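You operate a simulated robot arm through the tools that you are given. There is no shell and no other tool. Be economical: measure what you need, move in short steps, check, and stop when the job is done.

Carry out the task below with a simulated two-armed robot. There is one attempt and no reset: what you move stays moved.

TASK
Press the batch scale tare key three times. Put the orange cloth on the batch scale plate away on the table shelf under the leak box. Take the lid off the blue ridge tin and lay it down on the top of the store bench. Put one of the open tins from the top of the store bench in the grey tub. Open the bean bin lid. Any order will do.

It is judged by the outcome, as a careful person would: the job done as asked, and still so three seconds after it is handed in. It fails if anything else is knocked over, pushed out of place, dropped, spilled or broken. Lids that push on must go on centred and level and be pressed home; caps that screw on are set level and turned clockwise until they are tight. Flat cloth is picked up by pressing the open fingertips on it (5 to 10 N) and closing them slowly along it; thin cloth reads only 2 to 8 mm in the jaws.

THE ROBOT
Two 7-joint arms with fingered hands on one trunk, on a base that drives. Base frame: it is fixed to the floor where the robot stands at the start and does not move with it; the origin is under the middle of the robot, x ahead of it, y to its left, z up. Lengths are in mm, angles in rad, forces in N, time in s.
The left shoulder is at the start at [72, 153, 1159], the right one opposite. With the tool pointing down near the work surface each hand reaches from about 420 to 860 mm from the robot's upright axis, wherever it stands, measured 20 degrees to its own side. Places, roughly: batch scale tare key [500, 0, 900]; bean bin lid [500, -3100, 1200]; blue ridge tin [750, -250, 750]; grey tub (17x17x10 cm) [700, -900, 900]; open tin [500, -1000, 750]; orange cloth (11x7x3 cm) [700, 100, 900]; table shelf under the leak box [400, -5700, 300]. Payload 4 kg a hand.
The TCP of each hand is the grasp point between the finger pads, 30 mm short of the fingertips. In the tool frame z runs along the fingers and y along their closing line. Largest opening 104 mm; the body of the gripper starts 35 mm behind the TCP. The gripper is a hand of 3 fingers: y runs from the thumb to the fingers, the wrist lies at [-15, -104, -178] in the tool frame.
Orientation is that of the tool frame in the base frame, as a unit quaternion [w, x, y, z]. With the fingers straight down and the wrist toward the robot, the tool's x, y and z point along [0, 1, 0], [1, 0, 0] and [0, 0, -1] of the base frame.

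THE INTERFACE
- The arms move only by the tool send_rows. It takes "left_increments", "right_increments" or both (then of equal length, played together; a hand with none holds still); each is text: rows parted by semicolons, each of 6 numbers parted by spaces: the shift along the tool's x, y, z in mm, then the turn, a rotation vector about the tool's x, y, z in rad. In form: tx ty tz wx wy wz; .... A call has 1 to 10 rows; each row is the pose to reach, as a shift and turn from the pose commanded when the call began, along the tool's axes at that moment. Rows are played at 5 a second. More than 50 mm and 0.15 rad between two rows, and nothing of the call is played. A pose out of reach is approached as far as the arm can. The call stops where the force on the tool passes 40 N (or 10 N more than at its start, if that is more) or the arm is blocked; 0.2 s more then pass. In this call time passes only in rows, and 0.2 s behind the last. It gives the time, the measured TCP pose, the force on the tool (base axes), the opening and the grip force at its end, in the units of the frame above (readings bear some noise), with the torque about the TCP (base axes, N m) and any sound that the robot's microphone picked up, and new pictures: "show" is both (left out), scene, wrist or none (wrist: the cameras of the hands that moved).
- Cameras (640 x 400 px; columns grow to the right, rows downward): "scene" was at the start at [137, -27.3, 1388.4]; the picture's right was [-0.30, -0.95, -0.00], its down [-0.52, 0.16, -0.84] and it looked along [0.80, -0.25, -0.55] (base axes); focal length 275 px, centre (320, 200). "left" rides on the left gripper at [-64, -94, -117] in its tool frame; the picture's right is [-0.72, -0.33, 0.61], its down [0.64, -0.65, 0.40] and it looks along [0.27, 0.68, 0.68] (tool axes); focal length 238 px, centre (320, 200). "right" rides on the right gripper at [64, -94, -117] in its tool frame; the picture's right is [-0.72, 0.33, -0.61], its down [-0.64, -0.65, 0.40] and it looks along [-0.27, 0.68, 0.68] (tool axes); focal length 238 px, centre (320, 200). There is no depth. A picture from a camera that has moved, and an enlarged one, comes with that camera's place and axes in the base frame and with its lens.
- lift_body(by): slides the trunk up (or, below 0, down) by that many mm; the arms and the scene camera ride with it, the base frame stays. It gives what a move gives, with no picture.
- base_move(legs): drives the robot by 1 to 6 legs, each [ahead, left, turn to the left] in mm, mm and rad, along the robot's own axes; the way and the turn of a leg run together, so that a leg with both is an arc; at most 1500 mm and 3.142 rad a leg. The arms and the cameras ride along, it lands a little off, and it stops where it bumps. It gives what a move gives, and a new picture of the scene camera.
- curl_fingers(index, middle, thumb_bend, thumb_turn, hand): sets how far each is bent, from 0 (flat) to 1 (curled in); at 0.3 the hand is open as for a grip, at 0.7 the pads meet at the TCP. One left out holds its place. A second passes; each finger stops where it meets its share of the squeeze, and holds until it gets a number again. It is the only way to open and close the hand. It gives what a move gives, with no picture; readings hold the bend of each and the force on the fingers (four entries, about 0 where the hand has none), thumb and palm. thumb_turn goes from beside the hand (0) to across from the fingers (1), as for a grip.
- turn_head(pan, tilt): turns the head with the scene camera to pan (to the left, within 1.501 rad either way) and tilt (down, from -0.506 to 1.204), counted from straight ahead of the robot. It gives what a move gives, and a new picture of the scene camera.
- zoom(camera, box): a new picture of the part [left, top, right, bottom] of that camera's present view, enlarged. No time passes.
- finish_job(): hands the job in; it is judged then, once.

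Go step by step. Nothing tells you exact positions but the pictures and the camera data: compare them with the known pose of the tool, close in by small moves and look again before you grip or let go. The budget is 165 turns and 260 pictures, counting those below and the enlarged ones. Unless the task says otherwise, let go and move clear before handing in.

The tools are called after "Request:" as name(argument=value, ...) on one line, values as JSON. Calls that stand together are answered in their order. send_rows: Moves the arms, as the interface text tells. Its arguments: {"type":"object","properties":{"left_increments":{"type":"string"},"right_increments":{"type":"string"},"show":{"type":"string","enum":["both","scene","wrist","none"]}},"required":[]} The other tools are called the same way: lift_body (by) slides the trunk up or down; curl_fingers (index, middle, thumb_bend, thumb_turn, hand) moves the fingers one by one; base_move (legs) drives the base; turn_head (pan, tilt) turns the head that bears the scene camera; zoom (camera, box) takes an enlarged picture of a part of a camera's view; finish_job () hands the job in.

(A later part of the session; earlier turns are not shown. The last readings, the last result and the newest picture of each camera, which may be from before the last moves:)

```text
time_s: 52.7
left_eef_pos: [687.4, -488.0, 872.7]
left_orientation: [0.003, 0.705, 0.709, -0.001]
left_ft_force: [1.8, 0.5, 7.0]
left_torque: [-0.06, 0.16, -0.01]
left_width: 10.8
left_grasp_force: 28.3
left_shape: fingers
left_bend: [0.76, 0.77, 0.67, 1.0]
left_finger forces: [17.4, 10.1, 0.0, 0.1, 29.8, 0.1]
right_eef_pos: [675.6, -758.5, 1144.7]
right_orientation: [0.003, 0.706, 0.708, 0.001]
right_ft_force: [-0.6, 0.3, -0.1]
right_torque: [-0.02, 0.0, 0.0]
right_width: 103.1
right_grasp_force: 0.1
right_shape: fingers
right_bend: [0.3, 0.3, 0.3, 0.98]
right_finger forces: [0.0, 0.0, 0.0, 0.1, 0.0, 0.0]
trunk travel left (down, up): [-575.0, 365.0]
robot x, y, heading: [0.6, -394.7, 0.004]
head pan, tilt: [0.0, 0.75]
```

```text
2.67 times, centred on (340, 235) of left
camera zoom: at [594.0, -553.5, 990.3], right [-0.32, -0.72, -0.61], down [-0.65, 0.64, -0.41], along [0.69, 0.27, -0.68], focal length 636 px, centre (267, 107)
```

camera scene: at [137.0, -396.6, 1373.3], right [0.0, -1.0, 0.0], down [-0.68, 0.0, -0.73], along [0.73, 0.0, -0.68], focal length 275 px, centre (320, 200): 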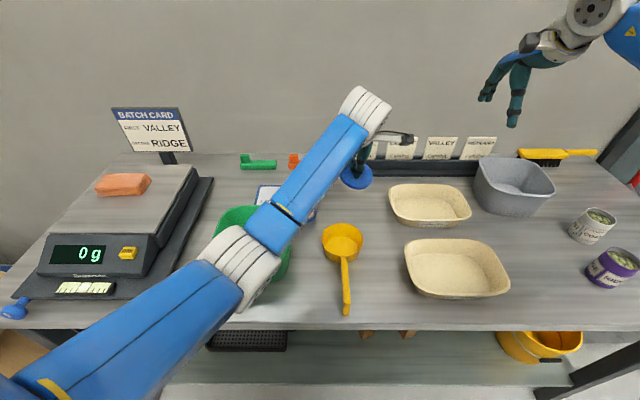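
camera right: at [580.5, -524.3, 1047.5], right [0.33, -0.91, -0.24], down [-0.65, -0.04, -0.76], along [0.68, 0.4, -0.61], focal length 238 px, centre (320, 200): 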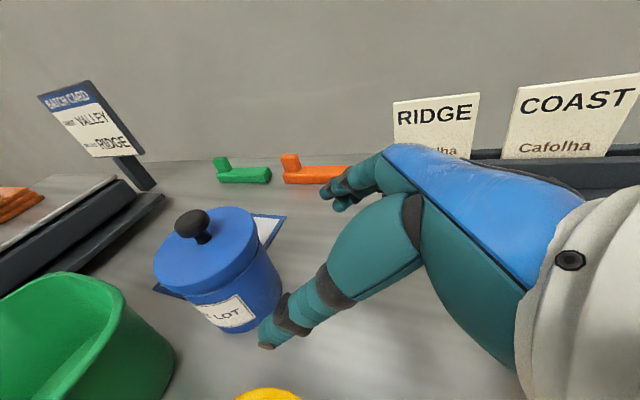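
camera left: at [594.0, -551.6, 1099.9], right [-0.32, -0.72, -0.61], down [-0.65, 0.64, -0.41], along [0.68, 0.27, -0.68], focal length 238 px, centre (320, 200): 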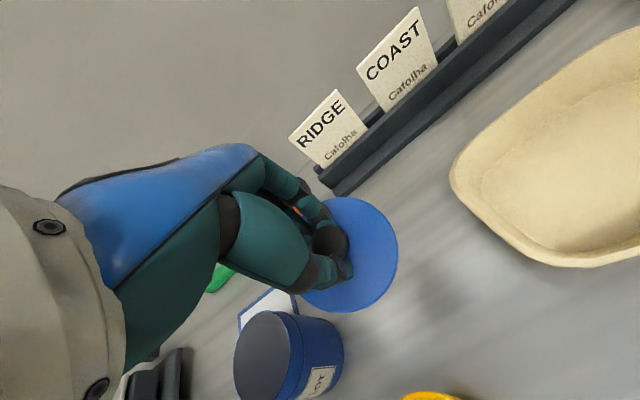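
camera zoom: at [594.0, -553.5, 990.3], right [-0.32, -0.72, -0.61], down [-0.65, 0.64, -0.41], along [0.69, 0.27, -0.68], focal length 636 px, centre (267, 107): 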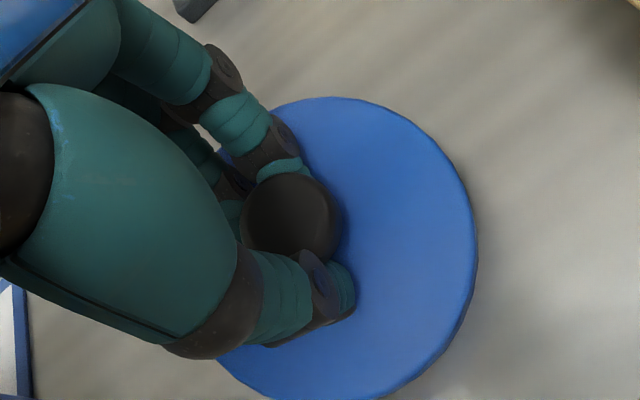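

The lid rests on the bench. I open and lift clear.

Request:
curl_fingers(hand="left", index=0.45, middle=0.45, thumb_bend=0.45)

Request:
send_rows(left_increments="0 0 -20 0 0 0; 0 0 -60 0 0 0; 0 0 -105 0 0 0; 0 0 -150 0 0 0; 0 0 -195 0 0 0; 0 0 -240 0 0 0", show="none")

Request:
send_rows(left_increments="45 -15 0 0 0 0; 90 -30 0 0 0 0; 135 -45 0 0 0 0; 180 -60 0 0 0 0; 225 -75 0 0 0 0; 270 -90 0 0 0 0; 315 -105 0 0 0 0; 360 -120 0 0 0 0; 405 -135 0 0 0 0", show="scene")

```text
time_s: 53.7
left_eef_pos: [687.7, -490.4, 870.5]
left_orientation: [0.0, 0.705, 0.709, 0.0]
left_ft_force: [0.2, -0.3, -0.3]
left_torque: [0.01, -0.01, -0.01]
left_width: 64.0
left_grasp_force: 0.1
left_shape: fingers
left_bend: [0.45, 0.45, 0.45, 0.99]
left_finger forces: [0.0, 0.1, 0.0, 0.0, 0.0, 0.0]
right_eef_pos: [676.7, -759.7, 1143.9]
right_orientation: [0.0, 0.706, 0.708, 0.0]
right_ft_force: [-0.2, 0.1, -0.4]
right_torque: [-0.01, -0.01, 0.04]
right_width: 102.8
right_grasp_force: 0.1
right_shape: fingers
right_bend: [0.3, 0.3, 0.3, 0.98]
right_finger forces: [0.0, 0.0, 0.0, 0.1, 0.1, 0.0]
trunk travel left (down, up): [-575.0, 365.0]
robot x, y, heading: [3.3, -395.9, 0.006]
head pan, tilt: [0.0, 0.75]
```

```text
time_s: 55.1
left_eef_pos: [689.4, -486.0, 1112.5]
left_orientation: [0.0, 0.706, 0.708, 0.0]
left_ft_force: [0.8, -0.1, -0.7]
left_torque: [0.01, 0.02, 0.05]
left_width: 64.3
left_grasp_force: 0.1
left_shape: fingers
left_bend: [0.45, 0.45, 0.45, 0.99]
left_finger forces: [0.1, 0.2, 0.0, 0.0, 0.0, 0.0]
right_eef_pos: [674.7, -758.9, 1145.1]
right_orientation: [0.001, 0.706, 0.708, 0.0]
right_ft_force: [0.2, -0.5, 0.6]
right_torque: [0.02, -0.02, 0.01]
right_width: 103.0
right_grasp_force: 0.0
right_shape: fingers
right_bend: [0.3, 0.3, 0.3, 0.98]
right_finger forces: [0.0, 0.1, 0.1, 0.1, 0.0, 0.0]
trunk travel left (down, up): [-575.0, 365.0]
robot x, y, heading: [-0.1, -394.5, 0.006]
head pan, tilt: [0.0, 0.75]
```

```text
time_s: 57.1
left_eef_pos: [551.2, -83.7, 1112.9]
left_orientation: [0.002, 0.706, 0.708, 0.0]
left_ft_force: [0.0, 0.5, 0.6]
left_torque: [-0.02, 0.02, 0.03]
left_width: 64.1
left_grasp_force: 0.0
left_shape: fingers
left_bend: [0.45, 0.45, 0.45, 0.99]
left_finger forces: [0.0, 0.1, 0.0, 0.1, 0.0, 0.0]
right_eef_pos: [676.8, -758.9, 1144.1]
right_orientation: [0.001, 0.706, 0.709, 0.001]
right_ft_force: [0.6, -0.1, 0.1]
right_torque: [-0.01, 0.0, 0.0]
right_width: 102.8
right_grasp_force: 0.1
right_shape: fingers
right_bend: [0.3, 0.3, 0.3, 0.98]
right_finger forces: [0.0, 0.0, 0.0, 0.0, 0.0, 0.0]
trunk travel left (down, up): [-575.0, 365.0]
robot x, y, heading: [0.5, -398.8, 0.003]
head pan, tilt: [0.0, 0.75]
camera scene: at [136.5, -396.0, 1373.2], right [0.0, -1.0, 0.0], down [-0.68, 0.0, -0.73], along [0.73, 0.0, -0.68], focal length 275 px, centre (320, 200)
```

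scene: 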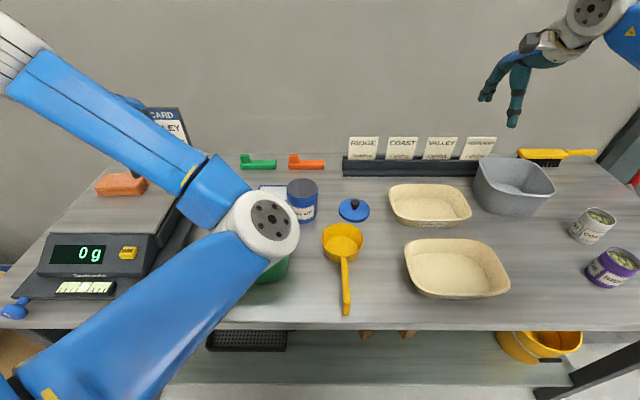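

The lid lies flat on the bench. Next the cloth: I drive left so the left hand reaches it.

Request:
base_move(legs=[[0, 330, 0]])

Request:
curl_fingers(hand="left", index=0.3, middle=0.3, thumb_bend=0.3)

Request:
zoom(camera="left", box=[0, 0, 640, 400])

```text
time_s: 59.2
left_eef_pos: [547.6, 236.6, 1114.9]
left_orientation: [-0.002, 0.704, 0.71, 0.002]
left_ft_force: [-0.4, -1.7, -0.1]
left_torque: [0.06, 0.04, 0.02]
left_width: 64.7
left_grasp_force: 0.1
left_shape: fingers
left_bend: [0.45, 0.45, 0.45, 0.99]
left_finger forces: [0.0, 0.0, 0.0, 0.1, 0.0, 0.0]
right_eef_pos: [676.4, -437.7, 1142.0]
right_orientation: [-0.002, 0.705, 0.709, 0.002]
right_ft_force: [0.9, -1.5, 0.2]
right_torque: [0.05, -0.03, 0.0]
right_width: 102.6
right_grasp_force: 0.0
right_shape: fingers
right_bend: [0.3, 0.3, 0.3, 0.98]
right_finger forces: [0.1, 0.0, 0.0, 0.1, 0.0, 0.0]
trunk travel left (down, up): [-575.0, 365.0]
robot x, y, heading: [-1.3, -74.1, 0.001]
head pan, tilt: [0.0, 0.75]
camera scene: at [135.2, -80.2, 1373.2], right [0.01, -1.0, -0.01], down [-0.68, 0.0, -0.73], along [0.73, 0.01, -0.68], focal length 275 px, centre (320, 200)
```

scene: 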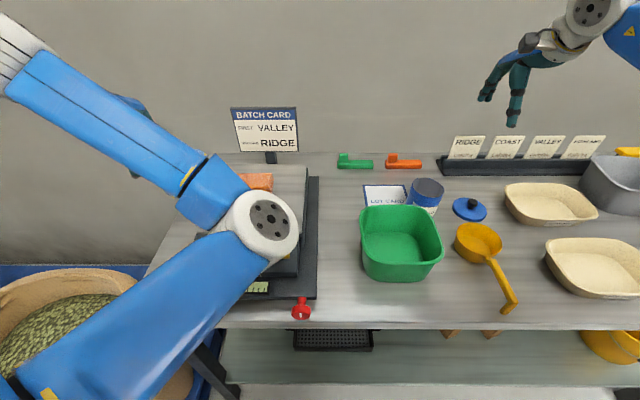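

```text
time_s: 60.2
left_eef_pos: [545.2, 248.6, 1112.4]
left_orientation: [0.003, 0.704, 0.71, -0.001]
left_ft_force: [-0.2, -0.9, 0.0]
left_torque: [-0.03, -0.03, -0.01]
left_width: 102.7
left_grasp_force: 0.1
left_shape: fingers
left_bend: [0.3, 0.3, 0.3, 0.98]
left_finger forces: [0.0, 0.1, 0.1, 0.1, 0.0, 0.1]
right_eef_pos: [674.0, -426.0, 1146.6]
right_orientation: [0.003, 0.704, 0.711, 0.0]
right_ft_force: [0.8, 0.2, 0.1]
right_torque: [-0.01, 0.01, 0.0]
right_width: 102.8
right_grasp_force: 0.1
right_shape: fingers
right_bend: [0.3, 0.3, 0.3, 0.98]
right_finger forces: [0.1, 0.0, 0.0, 0.0, 0.0, 0.0]
trunk travel left (down, up): [-575.0, 365.0]
robot x, y, heading: [0.5, -71.2, 0.006]
head pan, tilt: [0.0, 0.75]
```

```text
1.00 times, centred on (320, 200) of left
camera zoom: at [452.4, 184.0, 1230.3], right [-0.32, -0.73, -0.61], down [-0.66, 0.63, -0.41], along [0.68, 0.27, -0.68], focal length 238 px, centre (320, 200)
```

zoom: 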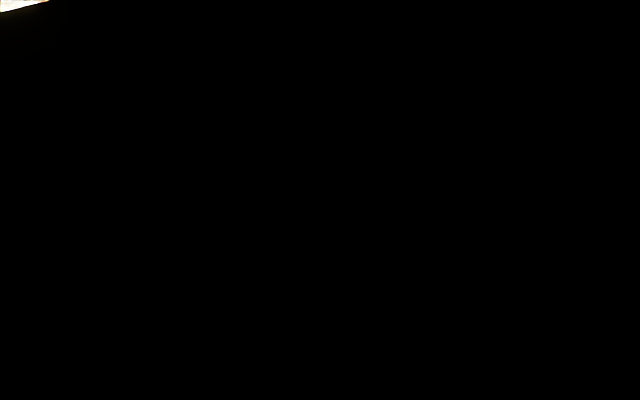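

The left camera is hidden by its own arm in this posture. I move over the cloth.

Request:
send_rows(left_increments="-28 30 0 0 0 0; -56 60 0 0 0 0; -84 90 10 0 0 0; -112 120 30 0 0 0; -141 147 60 0 0 0")

Request:
zoom(camera="scene", box=[180, 120, 340, 220])

```text
time_s: 61.4
left_eef_pos: [696.1, 102.5, 1056.1]
left_orientation: [0.002, 0.704, 0.71, -0.001]
left_ft_force: [0.0, -0.7, 0.2]
left_torque: [0.03, 0.02, 0.04]
left_width: 102.8
left_grasp_force: 0.0
left_shape: fingers
left_bend: [0.3, 0.3, 0.3, 0.98]
left_finger forces: [0.0, 0.0, 0.0, 0.0, 0.1, 0.0]
right_eef_pos: [675.1, -429.4, 1146.1]
right_orientation: [0.0, 0.705, 0.709, 0.0]
right_ft_force: [-0.1, -0.1, 0.5]
right_torque: [-0.01, 0.01, 0.01]
right_width: 102.7
right_grasp_force: 0.1
right_shape: fingers
right_bend: [0.3, 0.3, 0.3, 0.98]
right_finger forces: [0.0, 0.0, 0.0, 0.0, 0.0, 0.0]
trunk travel left (down, up): [-575.0, 365.0]
robot x, y, heading: [1.3, -70.7, 0.007]
head pan, tilt: [0.0, 0.75]
camera scene: at [136.3, -71.8, 1373.1], right [0.01, -1.0, 0.0], down [-0.68, 0.0, -0.73], along [0.73, 0.01, -0.68], focal length 275 px, centre (320, 200)
camera left: at [602.9, 37.8, 1173.7], right [-0.32, -0.72, -0.61], down [-0.66, 0.63, -0.41], along [0.68, 0.27, -0.68], focal length 238 px, centre (320, 200)
```

scene: 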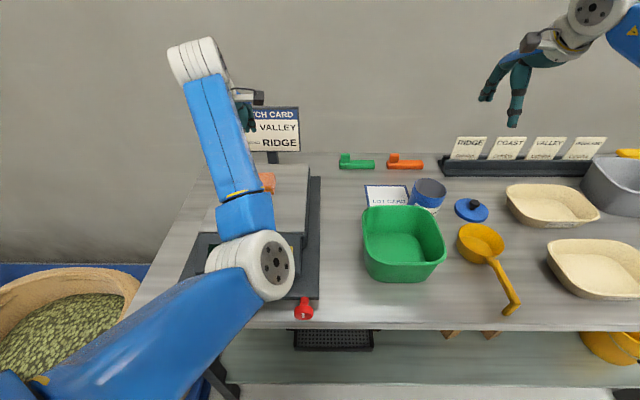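
left: 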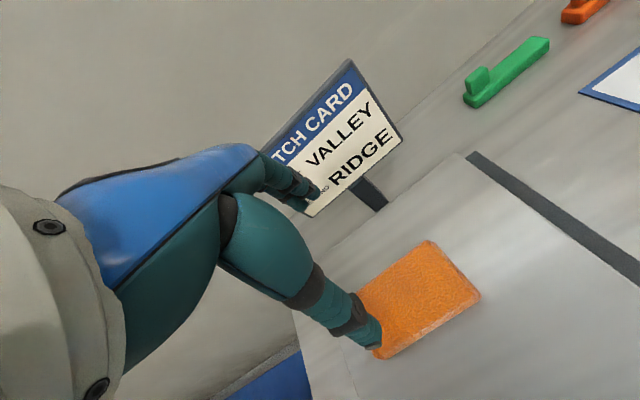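

```text
4.00 times, centred on (260, 170) of scene
camera zoom: at [136.3, -71.8, 1373.1], right [0.01, -1.0, 0.0], down [-0.68, 0.0, -0.73], along [0.73, 0.01, -0.68], focal length 1100 px, centre (560, 320)
```

zoom: 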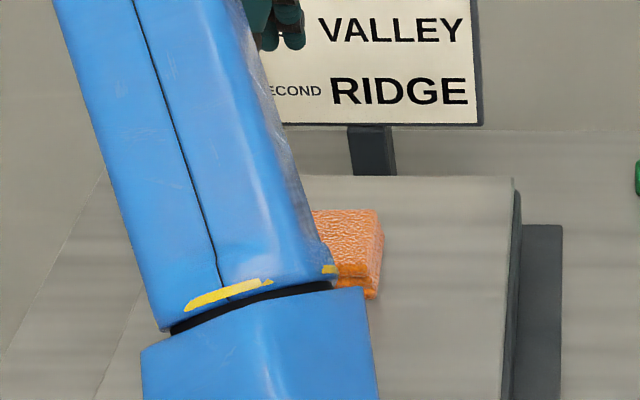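

The cloth is centred near [672, 98] with its top at about z 937. I shift back 24 mm and lower.

Request:
send_rows(left_increments="-3 -24 10 0 0 0; -5 -24 50 0 0 0; -5 -24 90 0 0 0")

Request:
zoom(camera="left", box=[240, 160, 560, 360])

```text
time_s: 62.2
left_eef_pos: [673.2, 100.0, 964.4]
left_orientation: [0.002, 0.703, 0.711, 0.001]
left_ft_force: [0.4, -0.6, 0.5]
left_torque: [0.03, -0.03, -0.02]
left_width: 103.2
left_grasp_force: 0.0
left_shape: fingers
left_bend: [0.3, 0.3, 0.3, 0.98]
left_finger forces: [0.1, 0.0, 0.0, 0.1, 0.0, 0.1]
right_eef_pos: [673.9, -428.7, 1145.3]
right_orientation: [0.002, 0.705, 0.709, 0.0]
right_ft_force: [-0.1, 0.2, 0.0]
right_torque: [-0.01, -0.01, 0.01]
right_width: 102.8
right_grasp_force: 0.0
right_shape: fingers
right_bend: [0.3, 0.3, 0.3, 0.98]
right_finger forces: [0.1, 0.0, 0.0, 0.0, 0.0, 0.1]
trunk travel left (down, up): [-575.0, 365.0]
robot x, y, heading: [-0.7, -74.8, 0.008]
head pan, tilt: [0.0, 0.75]
camera scene: at [135.7, -69.8, 1373.2], right [0.01, -1.0, 0.0], down [-0.68, 0.0, -0.73], along [0.73, 0.01, -0.68], focal length 275 px, centre (320, 200)
camera left: at [580.2, 35.2, 1082.4], right [-0.32, -0.72, -0.61], down [-0.66, 0.63, -0.41], along [0.68, 0.27, -0.68], focal length 238 px, centre (320, 200)
```

scene: 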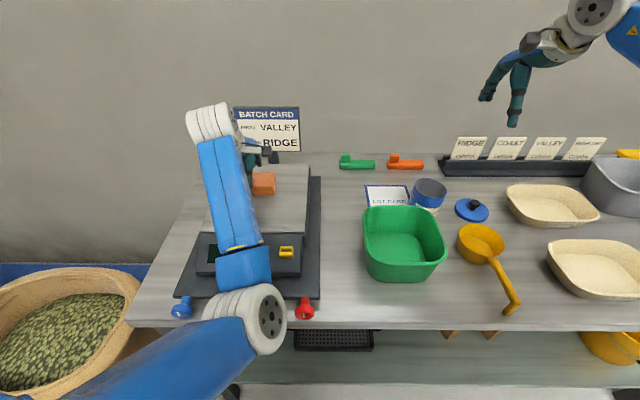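
left: 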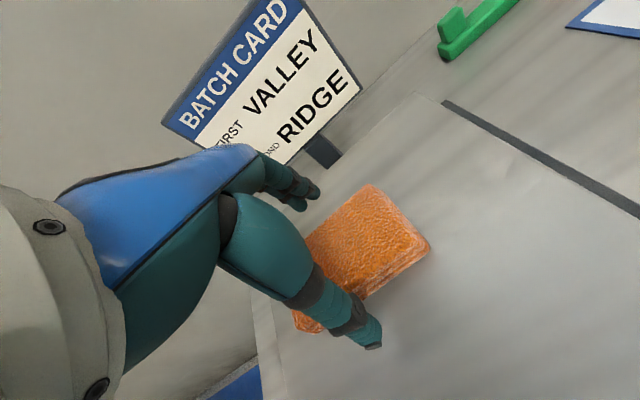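

```text
2.00 times, centred on (400, 260) of left
camera zoom: at [580.2, 35.2, 1082.4], right [-0.32, -0.72, -0.61], down [-0.66, 0.63, -0.41], along [0.68, 0.27, -0.68], focal length 477 px, centre (160, 80)
```

zoom: 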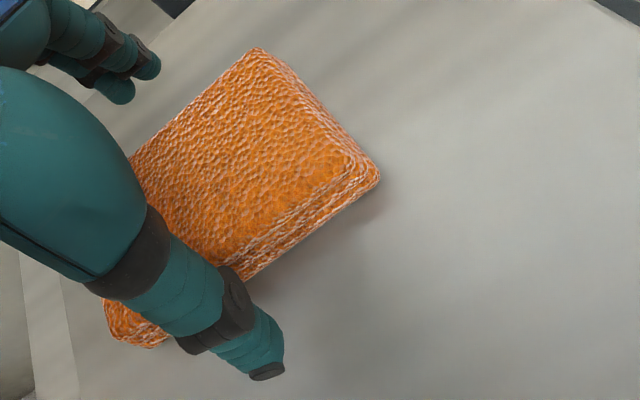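

The cloth lies between thumb and fingers. I lower gently until near the plate.

Request:
send_rows(left_increments="-1 0 10 0 0 0; -1 0 16 0 0 0; -1 0 21 0 0 0; -1 0 25 0 0 0", show="none")

Request:
zoom(camera="left", box=[240, 160, 560, 360])

Request:
zoom(camera="scene", box=[180, 120, 340, 220])

```text
time_s: 63.2
left_eef_pos: [668.7, 97.4, 944.1]
left_orientation: [0.006, 0.705, 0.709, 0.003]
left_ft_force: [-1.7, 1.6, 16.4]
left_torque: [0.22, -0.88, 0.11]
left_width: 102.6
left_grasp_force: 9.0
left_shape: fingers
left_bend: [0.3, 0.3, 0.3, 0.98]
left_finger forces: [0.1, 15.3, 0.0, 0.0, 1.5, 0.0]
right_eef_pos: [671.0, -428.9, 1147.6]
right_orientation: [0.003, 0.705, 0.709, 0.002]
right_ft_force: [0.1, 0.8, -0.3]
right_torque: [0.01, -0.03, 0.02]
right_width: 102.9
right_grasp_force: 0.1
right_shape: fingers
right_bend: [0.3, 0.3, 0.3, 0.98]
right_finger forces: [0.0, 0.0, 0.0, 0.1, 0.1, 0.1]
trunk travel left (down, up): [-575.0, 365.0]
robot x, y, heading: [1.1, -71.6, 0.008]
head pan, tilt: [0.0, 0.75]
```

```text
2.00 times, centred on (400, 260) of left
camera zoom: at [574.1, 31.8, 1060.9], right [-0.32, -0.72, -0.62], down [-0.65, 0.64, -0.41], along [0.69, 0.27, -0.67], focal length 477 px, centre (160, 80)
```

zoom: 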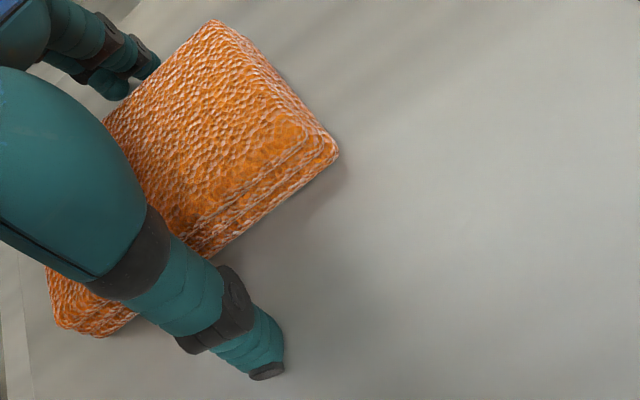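

```text
4.00 times, centred on (260, 170) of scene
camera zoom: at [129.8, -70.4, 1374.2], right [0.01, -1.0, 0.0], down [-0.68, 0.0, -0.73], along [0.73, 0.01, -0.68], focal length 1100 px, centre (560, 320)
```

zoom: 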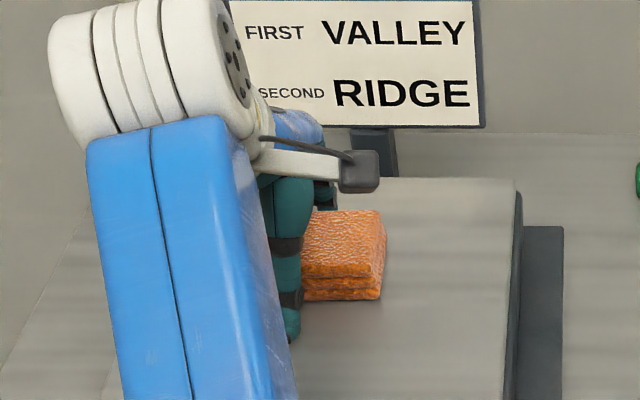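

A finger is pressing on the cloth's far edge, so I'm too near. I raise, shift 14 mm forward and go down again.

Request:
send_rows(left_increments="0 0 -30 0 0 0; 0 14 -30 0 0 0; 0 14 -15 0 0 0; 0 14 -7 0 0 0; 0 14 -2 0 0 0", show="none")

Request:
zoom(camera="left", box=[240, 160, 560, 360])

```text
time_s: 64.4
left_eef_pos: [682.9, 98.6, 943.9]
left_orientation: [0.005, 0.704, 0.71, 0.003]
left_ft_force: [-1.1, 0.9, 9.9]
left_torque: [0.12, -0.57, 0.04]
left_width: 103.4
left_grasp_force: 5.2
left_shape: fingers
left_bend: [0.3, 0.3, 0.3, 0.98]
left_finger forces: [0.0, 9.9, 0.0, 0.0, 0.0, 0.0]
right_eef_pos: [672.0, -429.4, 1147.7]
right_orientation: [0.003, 0.705, 0.709, 0.003]
right_ft_force: [0.0, 0.0, 0.4]
right_torque: [-0.02, 0.0, -0.01]
right_width: 102.5
right_grasp_force: 0.1
right_shape: fingers
right_bend: [0.3, 0.3, 0.3, 0.98]
right_finger forces: [0.0, 0.0, 0.0, 0.0, 0.0, 0.1]
trunk travel left (down, up): [-575.0, 365.0]
robot x, y, heading: [-2.5, -69.7, 0.008]
head pan, tilt: [0.0, 0.75]
```

```text
2.00 times, centred on (400, 260) of left
camera zoom: at [589.3, 33.7, 1061.8], right [-0.31, -0.72, -0.61], down [-0.65, 0.63, -0.41], along [0.69, 0.27, -0.67], focal length 477 px, centre (160, 80)
```

zoom: 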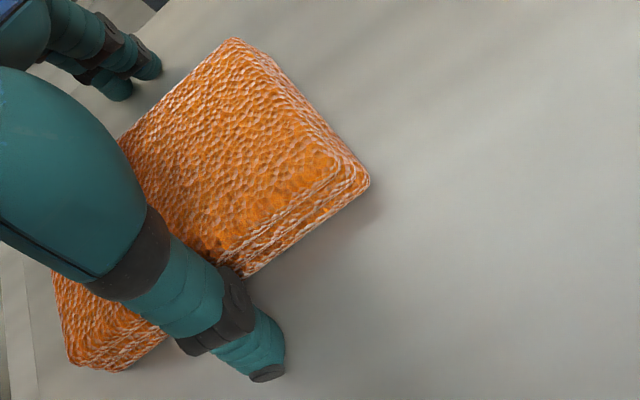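

The hand looks centred and the finger seems to rest on the plate. I raise 4 mm and close slowly.

Request:
send_rows(left_increments="0 -1 -5 0 0 0; 0 -1 -6 0 0 0", show="none")

Request:
curl_fingers(hand="left", index=0.42, middle=0.42, thumb_bend=0.42)

Request:
zoom(camera="left", box=[240, 160, 560, 360])

```text
time_s: 65.0
left_eef_pos: [683.9, 98.9, 946.5]
left_orientation: [0.003, 0.704, 0.71, -0.001]
left_ft_force: [0.1, 0.5, -0.1]
left_torque: [-0.01, -0.04, 0.02]
left_width: 103.2
left_grasp_force: 0.0
left_shape: fingers
left_bend: [0.3, 0.3, 0.3, 0.98]
left_finger forces: [0.0, 0.3, 0.0, 0.1, 0.0, 0.0]
right_eef_pos: [674.9, -428.4, 1145.7]
right_orientation: [0.001, 0.704, 0.71, 0.0]
right_ft_force: [0.2, -0.6, 0.3]
right_torque: [0.01, 0.03, -0.01]
right_width: 103.1
right_grasp_force: 0.1
right_shape: fingers
right_bend: [0.3, 0.3, 0.3, 0.98]
right_finger forces: [0.1, 0.1, 0.0, 0.0, 0.0, 0.1]
trunk travel left (down, up): [-575.0, 365.0]
robot x, y, heading: [-2.7, -69.7, 0.001]
head pan, tilt: [0.0, 0.75]
```

```text
time_s: 66.0
left_eef_pos: [681.6, 97.7, 949.0]
left_orientation: [0.003, 0.704, 0.71, 0.0]
left_ft_force: [2.6, -0.2, 9.9]
left_torque: [0.13, -0.59, -0.05]
left_width: 73.3
left_grasp_force: 5.5
left_shape: fingers
left_bend: [0.42, 0.38, 0.42, 0.99]
left_finger forces: [0.1, 10.3, 0.1, 0.1, 0.1, 0.0]
right_eef_pos: [673.6, -429.4, 1147.4]
right_orientation: [0.002, 0.705, 0.709, 0.001]
right_ft_force: [-0.8, -0.8, -0.5]
right_torque: [0.01, 0.02, 0.03]
right_width: 102.6
right_grasp_force: 0.0
right_shape: fingers
right_bend: [0.3, 0.3, 0.3, 0.98]
right_finger forces: [0.0, 0.0, 0.0, 0.0, 0.1, 0.0]
trunk travel left (down, up): [-575.0, 365.0]
robot x, y, heading: [2.6, -69.5, 0.005]
head pan, tilt: [0.0, 0.75]
```

```text
2.00 times, centred on (400, 260) of left
camera zoom: at [589.3, 33.5, 1066.3], right [-0.32, -0.72, -0.61], down [-0.66, 0.63, -0.41], along [0.69, 0.27, -0.67], focal length 477 px, centre (160, 80)
```

zoom: 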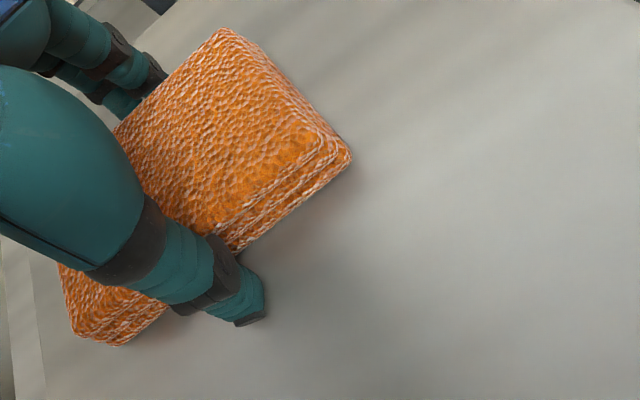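

The contact is the plate itself as the fingers swing down. I raise 5 mm and keep closing.

Request:
send_rows(left_increments="0 0 -4 0 0 0; 0 0 -5 0 0 0", show="none")

Request:
curl_fingers(hand="left", index=0.5, middle=0.5, thumb_bend=0.5)

Request:
zoom(camera="left", box=[240, 160, 560, 360])

```text
time_s: 66.6
left_eef_pos: [682.4, 99.1, 950.8]
left_orientation: [0.001, 0.704, 0.71, -0.002]
left_ft_force: [-0.1, -0.4, -0.5]
left_torque: [0.03, -0.02, -0.02]
left_width: 73.1
left_grasp_force: 0.0
left_shape: fingers
left_bend: [0.42, 0.42, 0.42, 0.99]
left_finger forces: [0.0, 0.0, 0.1, 0.0, 0.1, 0.0]
right_eef_pos: [674.7, -428.4, 1145.4]
right_orientation: [0.001, 0.704, 0.71, 0.001]
right_ft_force: [0.2, -1.0, 0.7]
right_torque: [-0.02, 0.05, 0.01]
right_width: 102.8
right_grasp_force: 0.1
right_shape: fingers
right_bend: [0.3, 0.3, 0.3, 0.98]
right_finger forces: [0.0, 0.0, 0.1, 0.0, 0.0, 0.0]
trunk travel left (down, up): [-575.0, 365.0]
robot x, y, heading: [-1.9, -72.0, 0.009]
head pan, tilt: [0.0, 0.75]
```

```text
time_s: 67.6
left_eef_pos: [683.5, 98.7, 952.5]
left_orientation: [0.003, 0.704, 0.711, 0.001]
left_ft_force: [0.0, -0.1, 0.3]
left_torque: [0.01, 0.01, 0.01]
left_width: 63.1
left_grasp_force: 5.9
left_shape: fingers
left_bend: [0.46, 0.48, 0.46, 1.0]
left_finger forces: [3.9, 2.0, 0.0, 0.1, 5.6, 0.0]
right_eef_pos: [673.3, -429.0, 1146.0]
right_orientation: [0.001, 0.705, 0.709, 0.001]
right_ft_force: [0.1, -0.4, -0.1]
right_torque: [0.0, 0.0, -0.01]
right_width: 102.8
right_grasp_force: 0.0
right_shape: fingers
right_bend: [0.3, 0.3, 0.3, 0.98]
right_finger forces: [0.0, 0.0, 0.0, 0.0, 0.0, 0.1]
trunk travel left (down, up): [-575.0, 365.0]
robot x, y, heading: [-1.0, -70.8, 0.008]
head pan, tilt: [0.0, 0.75]
```

```text
2.00 times, centred on (400, 260) of left
camera zoom: at [590.2, 33.9, 1069.7], right [-0.32, -0.72, -0.61], down [-0.66, 0.63, -0.41], along [0.68, 0.27, -0.68], focal length 477 px, centre (160, 80)
```

zoom: 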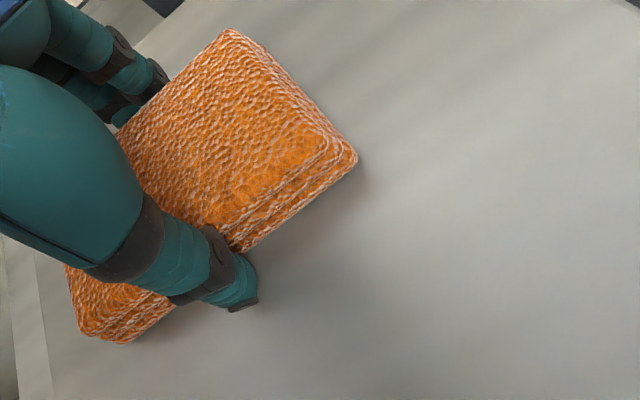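

It is gripped at both sides. I squeeze somewhat more and lift.

Request:
curl_fingers(hand="left", index=0.58, middle=0.58, thumb_bend=0.58)

Request:
send_rows(left_increments="0 0 -8 0 0 0; 0 0 -20 0 0 0; 0 0 -50 0 0 0; 0 0 -90 0 0 0; 0 0 -130 0 0 0; 0 0 -170 0 0 0")

```text
time_s: 68.6
left_eef_pos: [683.6, 99.5, 952.6]
left_orientation: [0.002, 0.704, 0.71, 0.0]
left_ft_force: [-0.8, -1.0, 0.6]
left_torque: [0.0, -0.05, 0.03]
left_width: 61.4
left_grasp_force: 14.2
left_shape: fingers
left_bend: [0.48, 0.51, 0.47, 1.0]
left_finger forces: [8.1, 6.2, 0.0, 0.0, 14.0, 0.1]
right_eef_pos: [674.9, -429.9, 1146.2]
right_orientation: [0.003, 0.704, 0.71, 0.001]
right_ft_force: [-1.1, 0.4, 0.5]
right_torque: [0.02, 0.01, -0.03]
right_width: 102.9
right_grasp_force: 0.1
right_shape: fingers
right_bend: [0.3, 0.3, 0.3, 0.98]
right_finger forces: [0.0, 0.0, 0.1, 0.1, 0.0, 0.1]
trunk travel left (down, up): [-575.0, 365.0]
robot x, y, heading: [-5.2, -67.5, 0.006]
head pan, tilt: [0.0, 0.75]
```

```text
time_s: 70.0
left_eef_pos: [682.2, 98.8, 1123.3]
left_orientation: [0.003, 0.703, 0.711, 0.0]
left_ft_force: [0.4, -0.4, -0.5]
left_torque: [0.04, 0.02, 0.0]
left_width: 61.0
left_grasp_force: 14.0
left_shape: fingers
left_bend: [0.48, 0.51, 0.47, 1.0]
left_finger forces: [8.0, 6.1, 0.0, 0.0, 13.9, 0.1]
right_eef_pos: [674.0, -429.7, 1146.7]
right_orientation: [0.001, 0.705, 0.709, 0.0]
right_ft_force: [-0.2, 0.0, 0.3]
right_torque: [0.0, 0.04, -0.01]
right_width: 103.1
right_grasp_force: 0.1
right_shape: fingers
right_bend: [0.3, 0.3, 0.3, 0.98]
right_finger forces: [0.1, 0.0, 0.0, 0.0, 0.1, 0.0]
trunk travel left (down, up): [-575.0, 365.0]
robot x, y, heading: [-3.4, -72.9, 0.006]
head pan, tilt: [0.0, 0.75]
camera scene: at [134.7, -70.4, 1373.2], right [0.01, -1.0, 0.0], down [-0.68, 0.0, -0.73], along [0.73, 0.01, -0.68], focal length 275 px, centre (320, 200)
camera left: at [589.0, 33.8, 1240.2], right [-0.32, -0.72, -0.61], down [-0.66, 0.63, -0.41], along [0.68, 0.27, -0.68], focal length 238 px, centre (320, 200)
```

scene: 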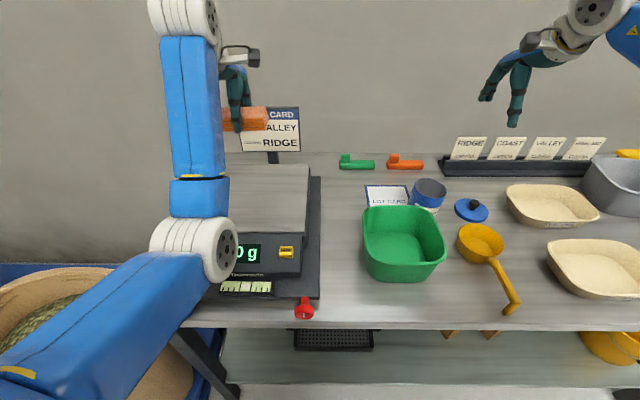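
left: 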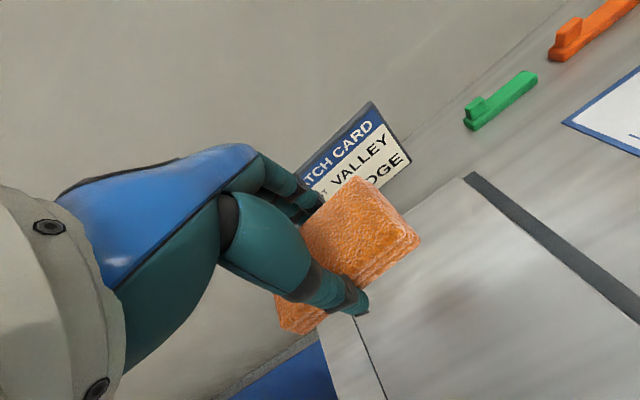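

The cloth is held. I tuck it back and drive right toward the open tins.

Request:
send_rows(left_increments="0 -45 -5 0 0 0; 0 -90 -10 0 0 0; 0 -135 -15 0 0 0; 0 -180 -20 0 0 0; 0 -220 -25 0 0 0", show="none")

Request:
send_rows(right_increments="0 -45 -5 0 0 0; 0 -90 -10 0 0 0; 0 -135 -15 0 0 0; 0 -180 -20 0 0 0; 0 -220 -25 0 0 0", show="none")

Request:
base_move(legs=[[0, -780, 0]])

Request:
turn_head(pan=-0.3, tilt=0.75)

```text
time_s: 71.4
left_eef_pos: [556.5, 190.7, 1163.1]
left_orientation: [-0.001, 0.676, 0.737, 0.018]
left_ft_force: [0.3, 0.5, -1.6]
left_torque: [0.0, -0.01, -0.05]
left_width: 60.8
left_grasp_force: 14.5
left_shape: fingers
left_bend: [0.49, 0.51, 0.47, 1.0]
left_finger forces: [8.3, 6.1, 0.1, 0.1, 14.2, 0.1]
left hand out of reach, approached as far as the arm can: row 3, 4, 5
right_eef_pos: [671.7, -433.2, 1146.5]
right_orientation: [0.002, 0.705, 0.709, 0.002]
right_ft_force: [0.1, 0.6, 0.0]
right_torque: [0.02, 0.0, -0.03]
right_width: 103.0
right_grasp_force: 0.2
right_shape: fingers
right_bend: [0.3, 0.3, 0.3, 0.98]
right_finger forces: [0.0, 0.0, 0.0, 0.1, 0.0, 0.1]
trunk travel left (down, up): [-575.0, 365.0]
robot x, y, heading: [-0.4, -71.1, 0.004]
head pan, tilt: [0.0, 0.75]
stopped in row 5 (left hand): the arm was blocked; the commanded pose is now the measured one
```

```text
time_s: 72.6
left_eef_pos: [554.1, 196.5, 1165.0]
left_orientation: [0.003, 0.676, 0.737, 0.016]
left_ft_force: [-0.2, 0.3, -0.1]
left_torque: [0.0, -0.02, 0.0]
left_width: 61.2
left_grasp_force: 14.4
left_shape: fingers
left_bend: [0.49, 0.51, 0.47, 1.0]
left_finger forces: [8.2, 6.1, 0.1, 0.0, 14.2, 0.0]
right_eef_pos: [446.7, -425.8, 1173.4]
right_orientation: [0.004, 0.705, 0.709, 0.002]
right_ft_force: [-2.0, 0.1, -1.1]
right_torque: [0.0, -0.04, 0.04]
right_width: 102.6
right_grasp_force: 0.0
right_shape: fingers
right_bend: [0.3, 0.3, 0.3, 0.98]
right_finger forces: [0.1, 0.1, 0.0, 0.0, 0.1, 0.0]
trunk travel left (down, up): [-575.0, 365.0]
robot x, y, heading: [-1.2, -71.0, 0.004]
head pan, tilt: [0.0, 0.75]
```

```text
time_s: 76.9
left_eef_pos: [561.1, -606.9, 1162.4]
left_orientation: [0.002, 0.681, 0.732, 0.015]
left_ft_force: [-0.4, 0.5, -0.9]
left_torque: [-0.02, 0.0, 0.01]
left_width: 60.9
left_grasp_force: 14.3
left_shape: fingers
left_bend: [0.49, 0.51, 0.47, 1.0]
left_finger forces: [8.2, 6.1, 0.0, 0.1, 14.1, 0.0]
right_eef_pos: [446.2, -1226.5, 1172.7]
right_orientation: [0.005, 0.71, 0.704, 0.0]
right_ft_force: [-0.6, 0.1, -0.5]
right_torque: [-0.04, -0.03, -0.02]
right_width: 102.7
right_grasp_force: 0.0
right_shape: fingers
right_bend: [0.3, 0.3, 0.3, 0.98]
right_finger forces: [0.0, 0.0, 0.0, 0.0, 0.0, 0.0]
trunk travel left (down, up): [-575.0, 365.0]
robot x, y, heading: [-3.7, -867.8, -0.008]
head pan, tilt: [0.0, 0.75]
camera scene: at [133.9, -863.9, 1373.3], right [-0.01, -1.0, 0.0], down [-0.68, 0.0, -0.73], along [0.73, -0.01, -0.68], focal length 275 px, centre (320, 200)
```

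scene: 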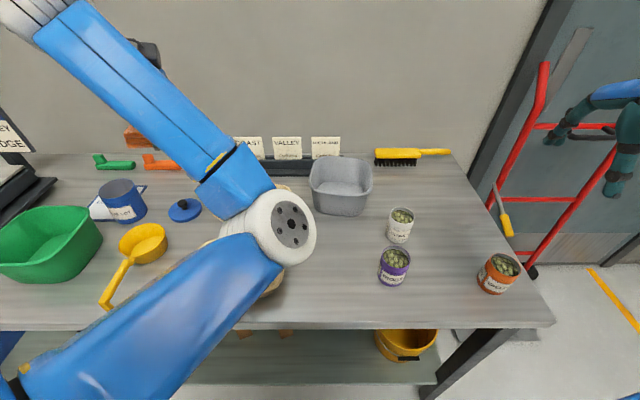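

```text
time_s: 77.7
left_eef_pos: [559.2, -608.6, 1164.1]
left_orientation: [0.003, 0.681, 0.732, 0.015]
left_ft_force: [0.4, 0.3, -0.1]
left_torque: [-0.03, 0.03, -0.03]
left_width: 61.2
left_grasp_force: 13.9
left_shape: fingers
left_bend: [0.49, 0.51, 0.47, 1.0]
left_finger forces: [8.1, 6.1, 0.0, 0.0, 14.1, 0.0]
right_eef_pos: [444.6, -1228.2, 1173.5]
right_orientation: [0.004, 0.71, 0.704, 0.002]
right_ft_force: [-0.2, 0.0, 0.2]
right_torque: [0.01, 0.01, 0.0]
right_width: 102.8
right_grasp_force: 0.1
right_shape: fingers
right_bend: [0.3, 0.3, 0.3, 0.98]
right_finger forces: [0.1, 0.0, 0.0, 0.1, 0.1, 0.0]
trunk travel left (down, up): [-575.0, 365.0]
robot x, y, heading: [-2.5, -865.8, -0.008]
head pan, tilt: [-0.3, 0.75]
camera scene: at [129.9, -891.3, 1373.3], right [-0.3, -0.95, 0.0], down [-0.65, 0.21, -0.73], along [0.7, -0.22, -0.68], focal length 275 px, centre (320, 200)
```

scene: 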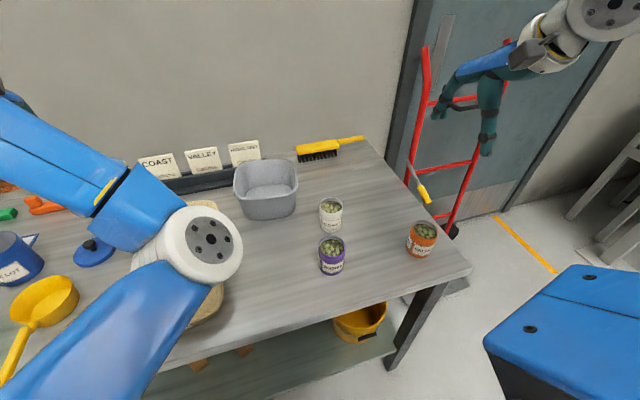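

Three open tins are here; I take the purple one near [491, -1033]. I bring the right hand above it.

Request:
send_rows(right_increments="40 10 -5 0 0 0; 80 20 -5 0 0 0; 120 30 5 0 0 0; 160 40 25 0 0 0; 195 46 60 0 0 0; 195 46 105 0 0 0; 195 46 150 0 0 0")

Request:
zoom(camera="scene", box=[220, 140, 460, 290])

```text
time_s: 79.3
left_eef_pos: [559.5, -610.8, 1163.7]
left_orientation: [0.001, 0.681, 0.732, 0.017]
left_ft_force: [0.0, 0.6, -1.1]
left_torque: [0.01, 0.01, -0.02]
left_width: 61.0
left_grasp_force: 13.8
left_shape: fingers
left_bend: [0.49, 0.51, 0.47, 1.0]
left_finger forces: [8.1, 6.0, 0.0, 0.0, 14.2, 0.0]
right_eef_pos: [492.2, -1038.8, 1021.2]
right_orientation: [0.004, 0.71, 0.704, 0.003]
right_ft_force: [0.3, 0.2, 0.2]
right_torque: [0.04, 0.03, 0.03]
right_width: 102.9
right_grasp_force: 0.1
right_shape: fingers
right_bend: [0.3, 0.3, 0.3, 0.98]
right_finger forces: [0.0, 0.1, 0.0, 0.0, 0.0, 0.0]
trunk travel left (down, up): [-575.0, 365.0]
robot x, y, heading: [-1.7, -868.8, -0.01]
head pan, tilt: [-0.3, 0.75]
camera scene: at [130.7, -894.0, 1373.3], right [-0.3, -0.95, 0.0], down [-0.65, 0.21, -0.73], along [0.7, -0.22, -0.68], focal length 275 px, centre (320, 200)
camera right: at [397.7, -973.2, 1137.0], right [0.32, -0.72, 0.62], down [-0.65, -0.64, -0.41], along [0.69, -0.27, -0.67], focal length 238 px, centre (320, 200)
```

scene: 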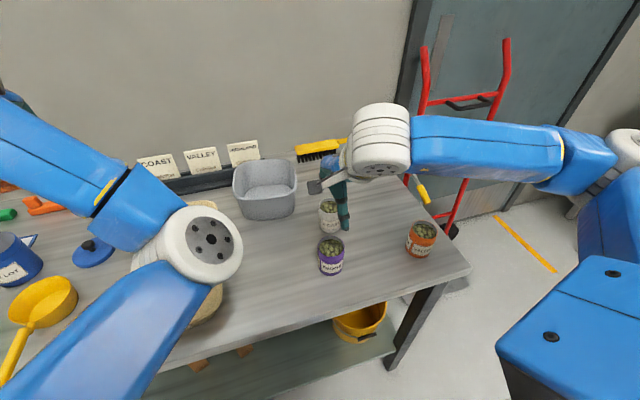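
right: 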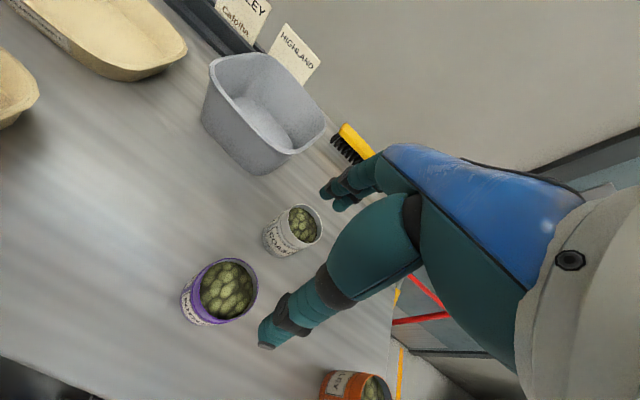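

```text
2.67 times, centred on (340, 215) of scene
camera zoom: at [130.7, -894.0, 1373.3], right [-0.3, -0.95, 0.0], down [-0.65, 0.21, -0.73], along [0.7, -0.22, -0.68], focal length 734 px, centre (267, 160)
```

zoom: 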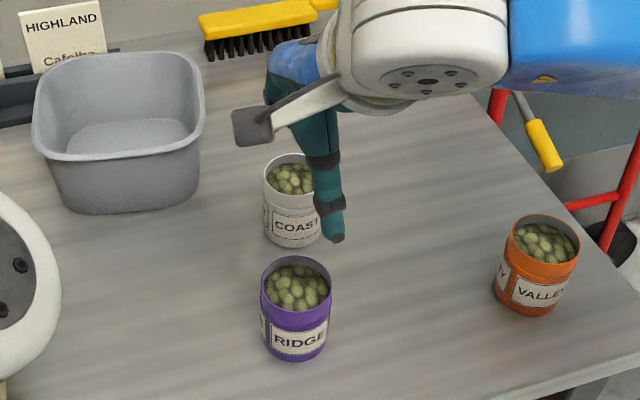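

The purple tin is centred near [478, -1026], rim near z 892. I shift and lower part way.

Request:
send_rows(right_increments="7 -7 20 0 0 0; 13 -14 60 0 0 0; 13 -14 90 0 0 0", show="none")

Request:
zoom(camera="right", box=[120, 170, 440, 370])

Request:
zoom(camera="scene", box=[220, 140, 460, 290])

```text
time_s: 80.1
left_eef_pos: [559.6, -610.2, 1164.1]
left_orientation: [0.002, 0.681, 0.732, 0.017]
left_ft_force: [0.3, 0.3, 0.8]
left_torque: [0.0, -0.03, 0.02]
left_width: 60.9
left_grasp_force: 14.5
left_shape: fingers
left_bend: [0.49, 0.51, 0.47, 1.0]
left_finger forces: [8.0, 6.1, 0.1, 0.0, 14.1, 0.0]
right_eef_pos: [479.6, -1022.7, 931.8]
right_orientation: [0.003, 0.71, 0.704, 0.002]
right_ft_force: [0.5, 0.7, 0.1]
right_torque: [0.0, 0.01, -0.01]
right_width: 103.1
right_grasp_force: 0.1
right_shape: fingers
right_bend: [0.3, 0.3, 0.3, 0.98]
right_finger forces: [0.0, 0.1, 0.0, 0.0, 0.0, 0.0]
trunk travel left (down, up): [-575.0, 365.0]
robot x, y, heading: [-2.0, -865.4, -0.005]
head pan, tilt: [-0.3, 0.75]
```

```text
2.00 times, centred on (280, 270) of right
camera zoom: at [385.5, -956.7, 1046.7], right [0.32, -0.72, 0.62], down [-0.66, -0.64, -0.41], along [0.69, -0.28, -0.67], focal length 477 px, centre (400, 60)
```

zoom: 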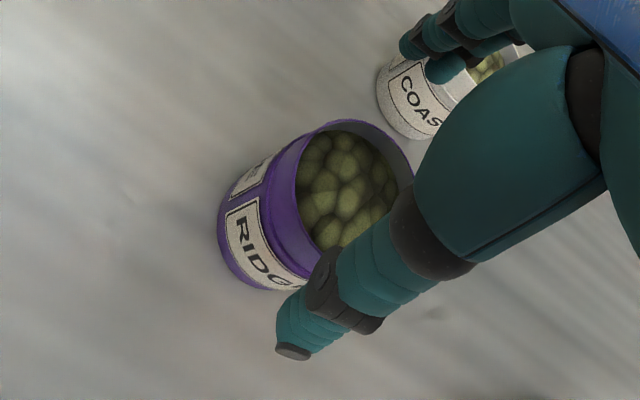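

```text
2.67 times, centred on (340, 215) of scene
camera zoom: at [131.2, -892.6, 1373.2], right [-0.3, -0.95, 0.0], down [-0.65, 0.21, -0.73], along [0.69, -0.22, -0.68], focal length 734 px, centre (267, 160)
```

zoom: 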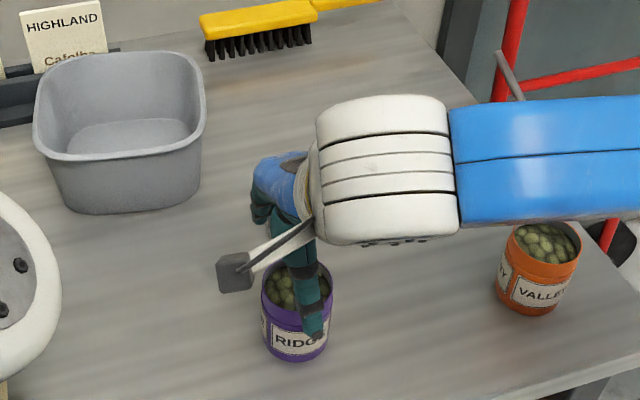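

Aligned. I lower around the tin.

Request:
send_rows(right_increments="-2 -4 25 0 0 0; -2 -4 45 0 0 0; -2 -4 62 0 0 0", show="none")

Request:
zoom(camera="right", box=[120, 170, 440, 370])

```text
time_s: 80.9
left_eef_pos: [560.5, -609.1, 1163.2]
left_orientation: [0.002, 0.681, 0.732, 0.016]
left_ft_force: [0.3, 0.8, -1.1]
left_torque: [0.02, 0.01, 0.03]
left_width: 60.9
left_grasp_force: 13.7
left_shape: fingers
left_bend: [0.49, 0.51, 0.47, 1.0]
left_finger forces: [8.1, 6.1, 0.0, 0.0, 14.1, 0.1]
right_eef_pos: [476.7, -1025.6, 869.4]
right_orientation: [0.003, 0.709, 0.705, 0.002]
right_ft_force: [0.0, 0.1, -1.2]
right_torque: [0.01, 0.02, 0.01]
right_width: 103.0
right_grasp_force: 0.0
right_shape: fingers
right_bend: [0.3, 0.3, 0.3, 0.98]
right_finger forces: [0.0, 0.0, 0.0, 0.0, 0.1, 0.1]
trunk travel left (down, up): [-575.0, 365.0]
robot x, y, heading: [0.7, -866.3, -0.011]
head pan, tilt: [-0.3, 0.75]
```

```text
2.00 times, centred on (280, 270) of right
camera zoom: at [381.5, -959.2, 985.4], right [0.32, -0.72, 0.62], down [-0.65, -0.64, -0.41], along [0.69, -0.28, -0.67], focal length 477 px, centre (400, 60)
```

zoom: 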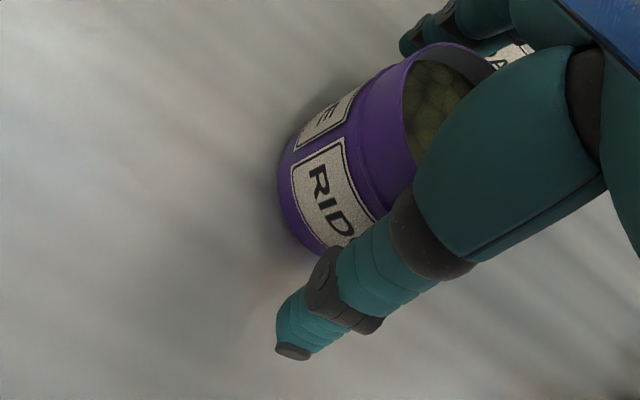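

I close gradually.

Request:
curl_fingers(hand="right", index=0.45, middle=0.45, thumb_bend=0.45)

Request:
curl_fingers(hand="right", index=0.6, middle=0.6, thumb_bend=0.6)

Request:
zoom(camera="right", box=[120, 170, 440, 370])

```text
time_s: 81.9
left_eef_pos: [559.8, -609.1, 1164.0]
left_orientation: [0.002, 0.681, 0.732, 0.016]
left_ft_force: [0.6, -0.1, -0.6]
left_torque: [-0.02, -0.03, 0.0]
left_width: 61.2
left_grasp_force: 13.8
left_shape: fingers
left_bend: [0.49, 0.51, 0.47, 1.0]
left_finger forces: [8.0, 6.1, 0.0, 0.0, 14.3, 0.1]
right_eef_pos: [476.2, -1025.2, 870.0]
right_orientation: [0.003, 0.71, 0.704, 0.002]
right_ft_force: [-0.7, -0.2, 0.3]
right_torque: [-0.02, 0.0, -0.04]
right_width: 65.7
right_grasp_force: 0.4
right_shape: fingers
right_bend: [0.45, 0.45, 0.45, 0.99]
right_finger forces: [0.0, 0.0, 0.0, 0.1, 0.4, 0.0]
trunk travel left (down, up): [-575.0, 365.0]
robot x, y, heading: [-0.3, -865.2, -0.008]
head pan, tilt: [-0.3, 0.75]
```

```text
time_s: 82.9
left_eef_pos: [559.4, -609.0, 1164.9]
left_orientation: [0.002, 0.682, 0.732, 0.016]
left_ft_force: [-0.6, -0.1, -0.8]
left_torque: [-0.01, 0.0, 0.0]
left_width: 60.9
left_grasp_force: 13.9
left_shape: fingers
left_bend: [0.49, 0.51, 0.47, 1.0]
left_finger forces: [8.1, 6.1, 0.0, 0.1, 14.2, 0.0]
right_eef_pos: [476.0, -1025.0, 869.2]
right_orientation: [0.004, 0.71, 0.704, 0.003]
right_ft_force: [1.9, -0.5, 1.7]
right_torque: [-0.05, -0.13, -0.01]
right_width: 49.2
right_grasp_force: 11.9
right_shape: fingers
right_bend: [0.53, 0.54, 0.51, 1.0]
right_finger forces: [6.2, 6.7, 0.0, 0.0, 12.4, 0.0]
trunk travel left (down, up): [-575.0, 365.0]
robot x, y, heading: [-3.8, -867.0, -0.006]
head pan, tilt: [-0.3, 0.75]
```

```text
2.00 times, centred on (280, 270) of right
camera zoom: at [381.7, -959.2, 985.8], right [0.32, -0.72, 0.62], down [-0.65, -0.64, -0.41], along [0.69, -0.28, -0.67], focal length 477 px, centre (400, 60)
```

zoom: 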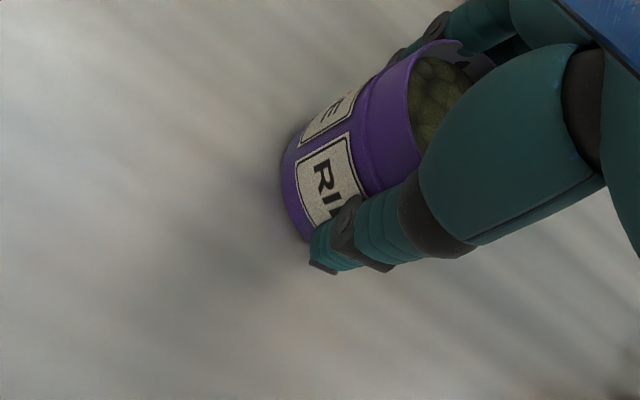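

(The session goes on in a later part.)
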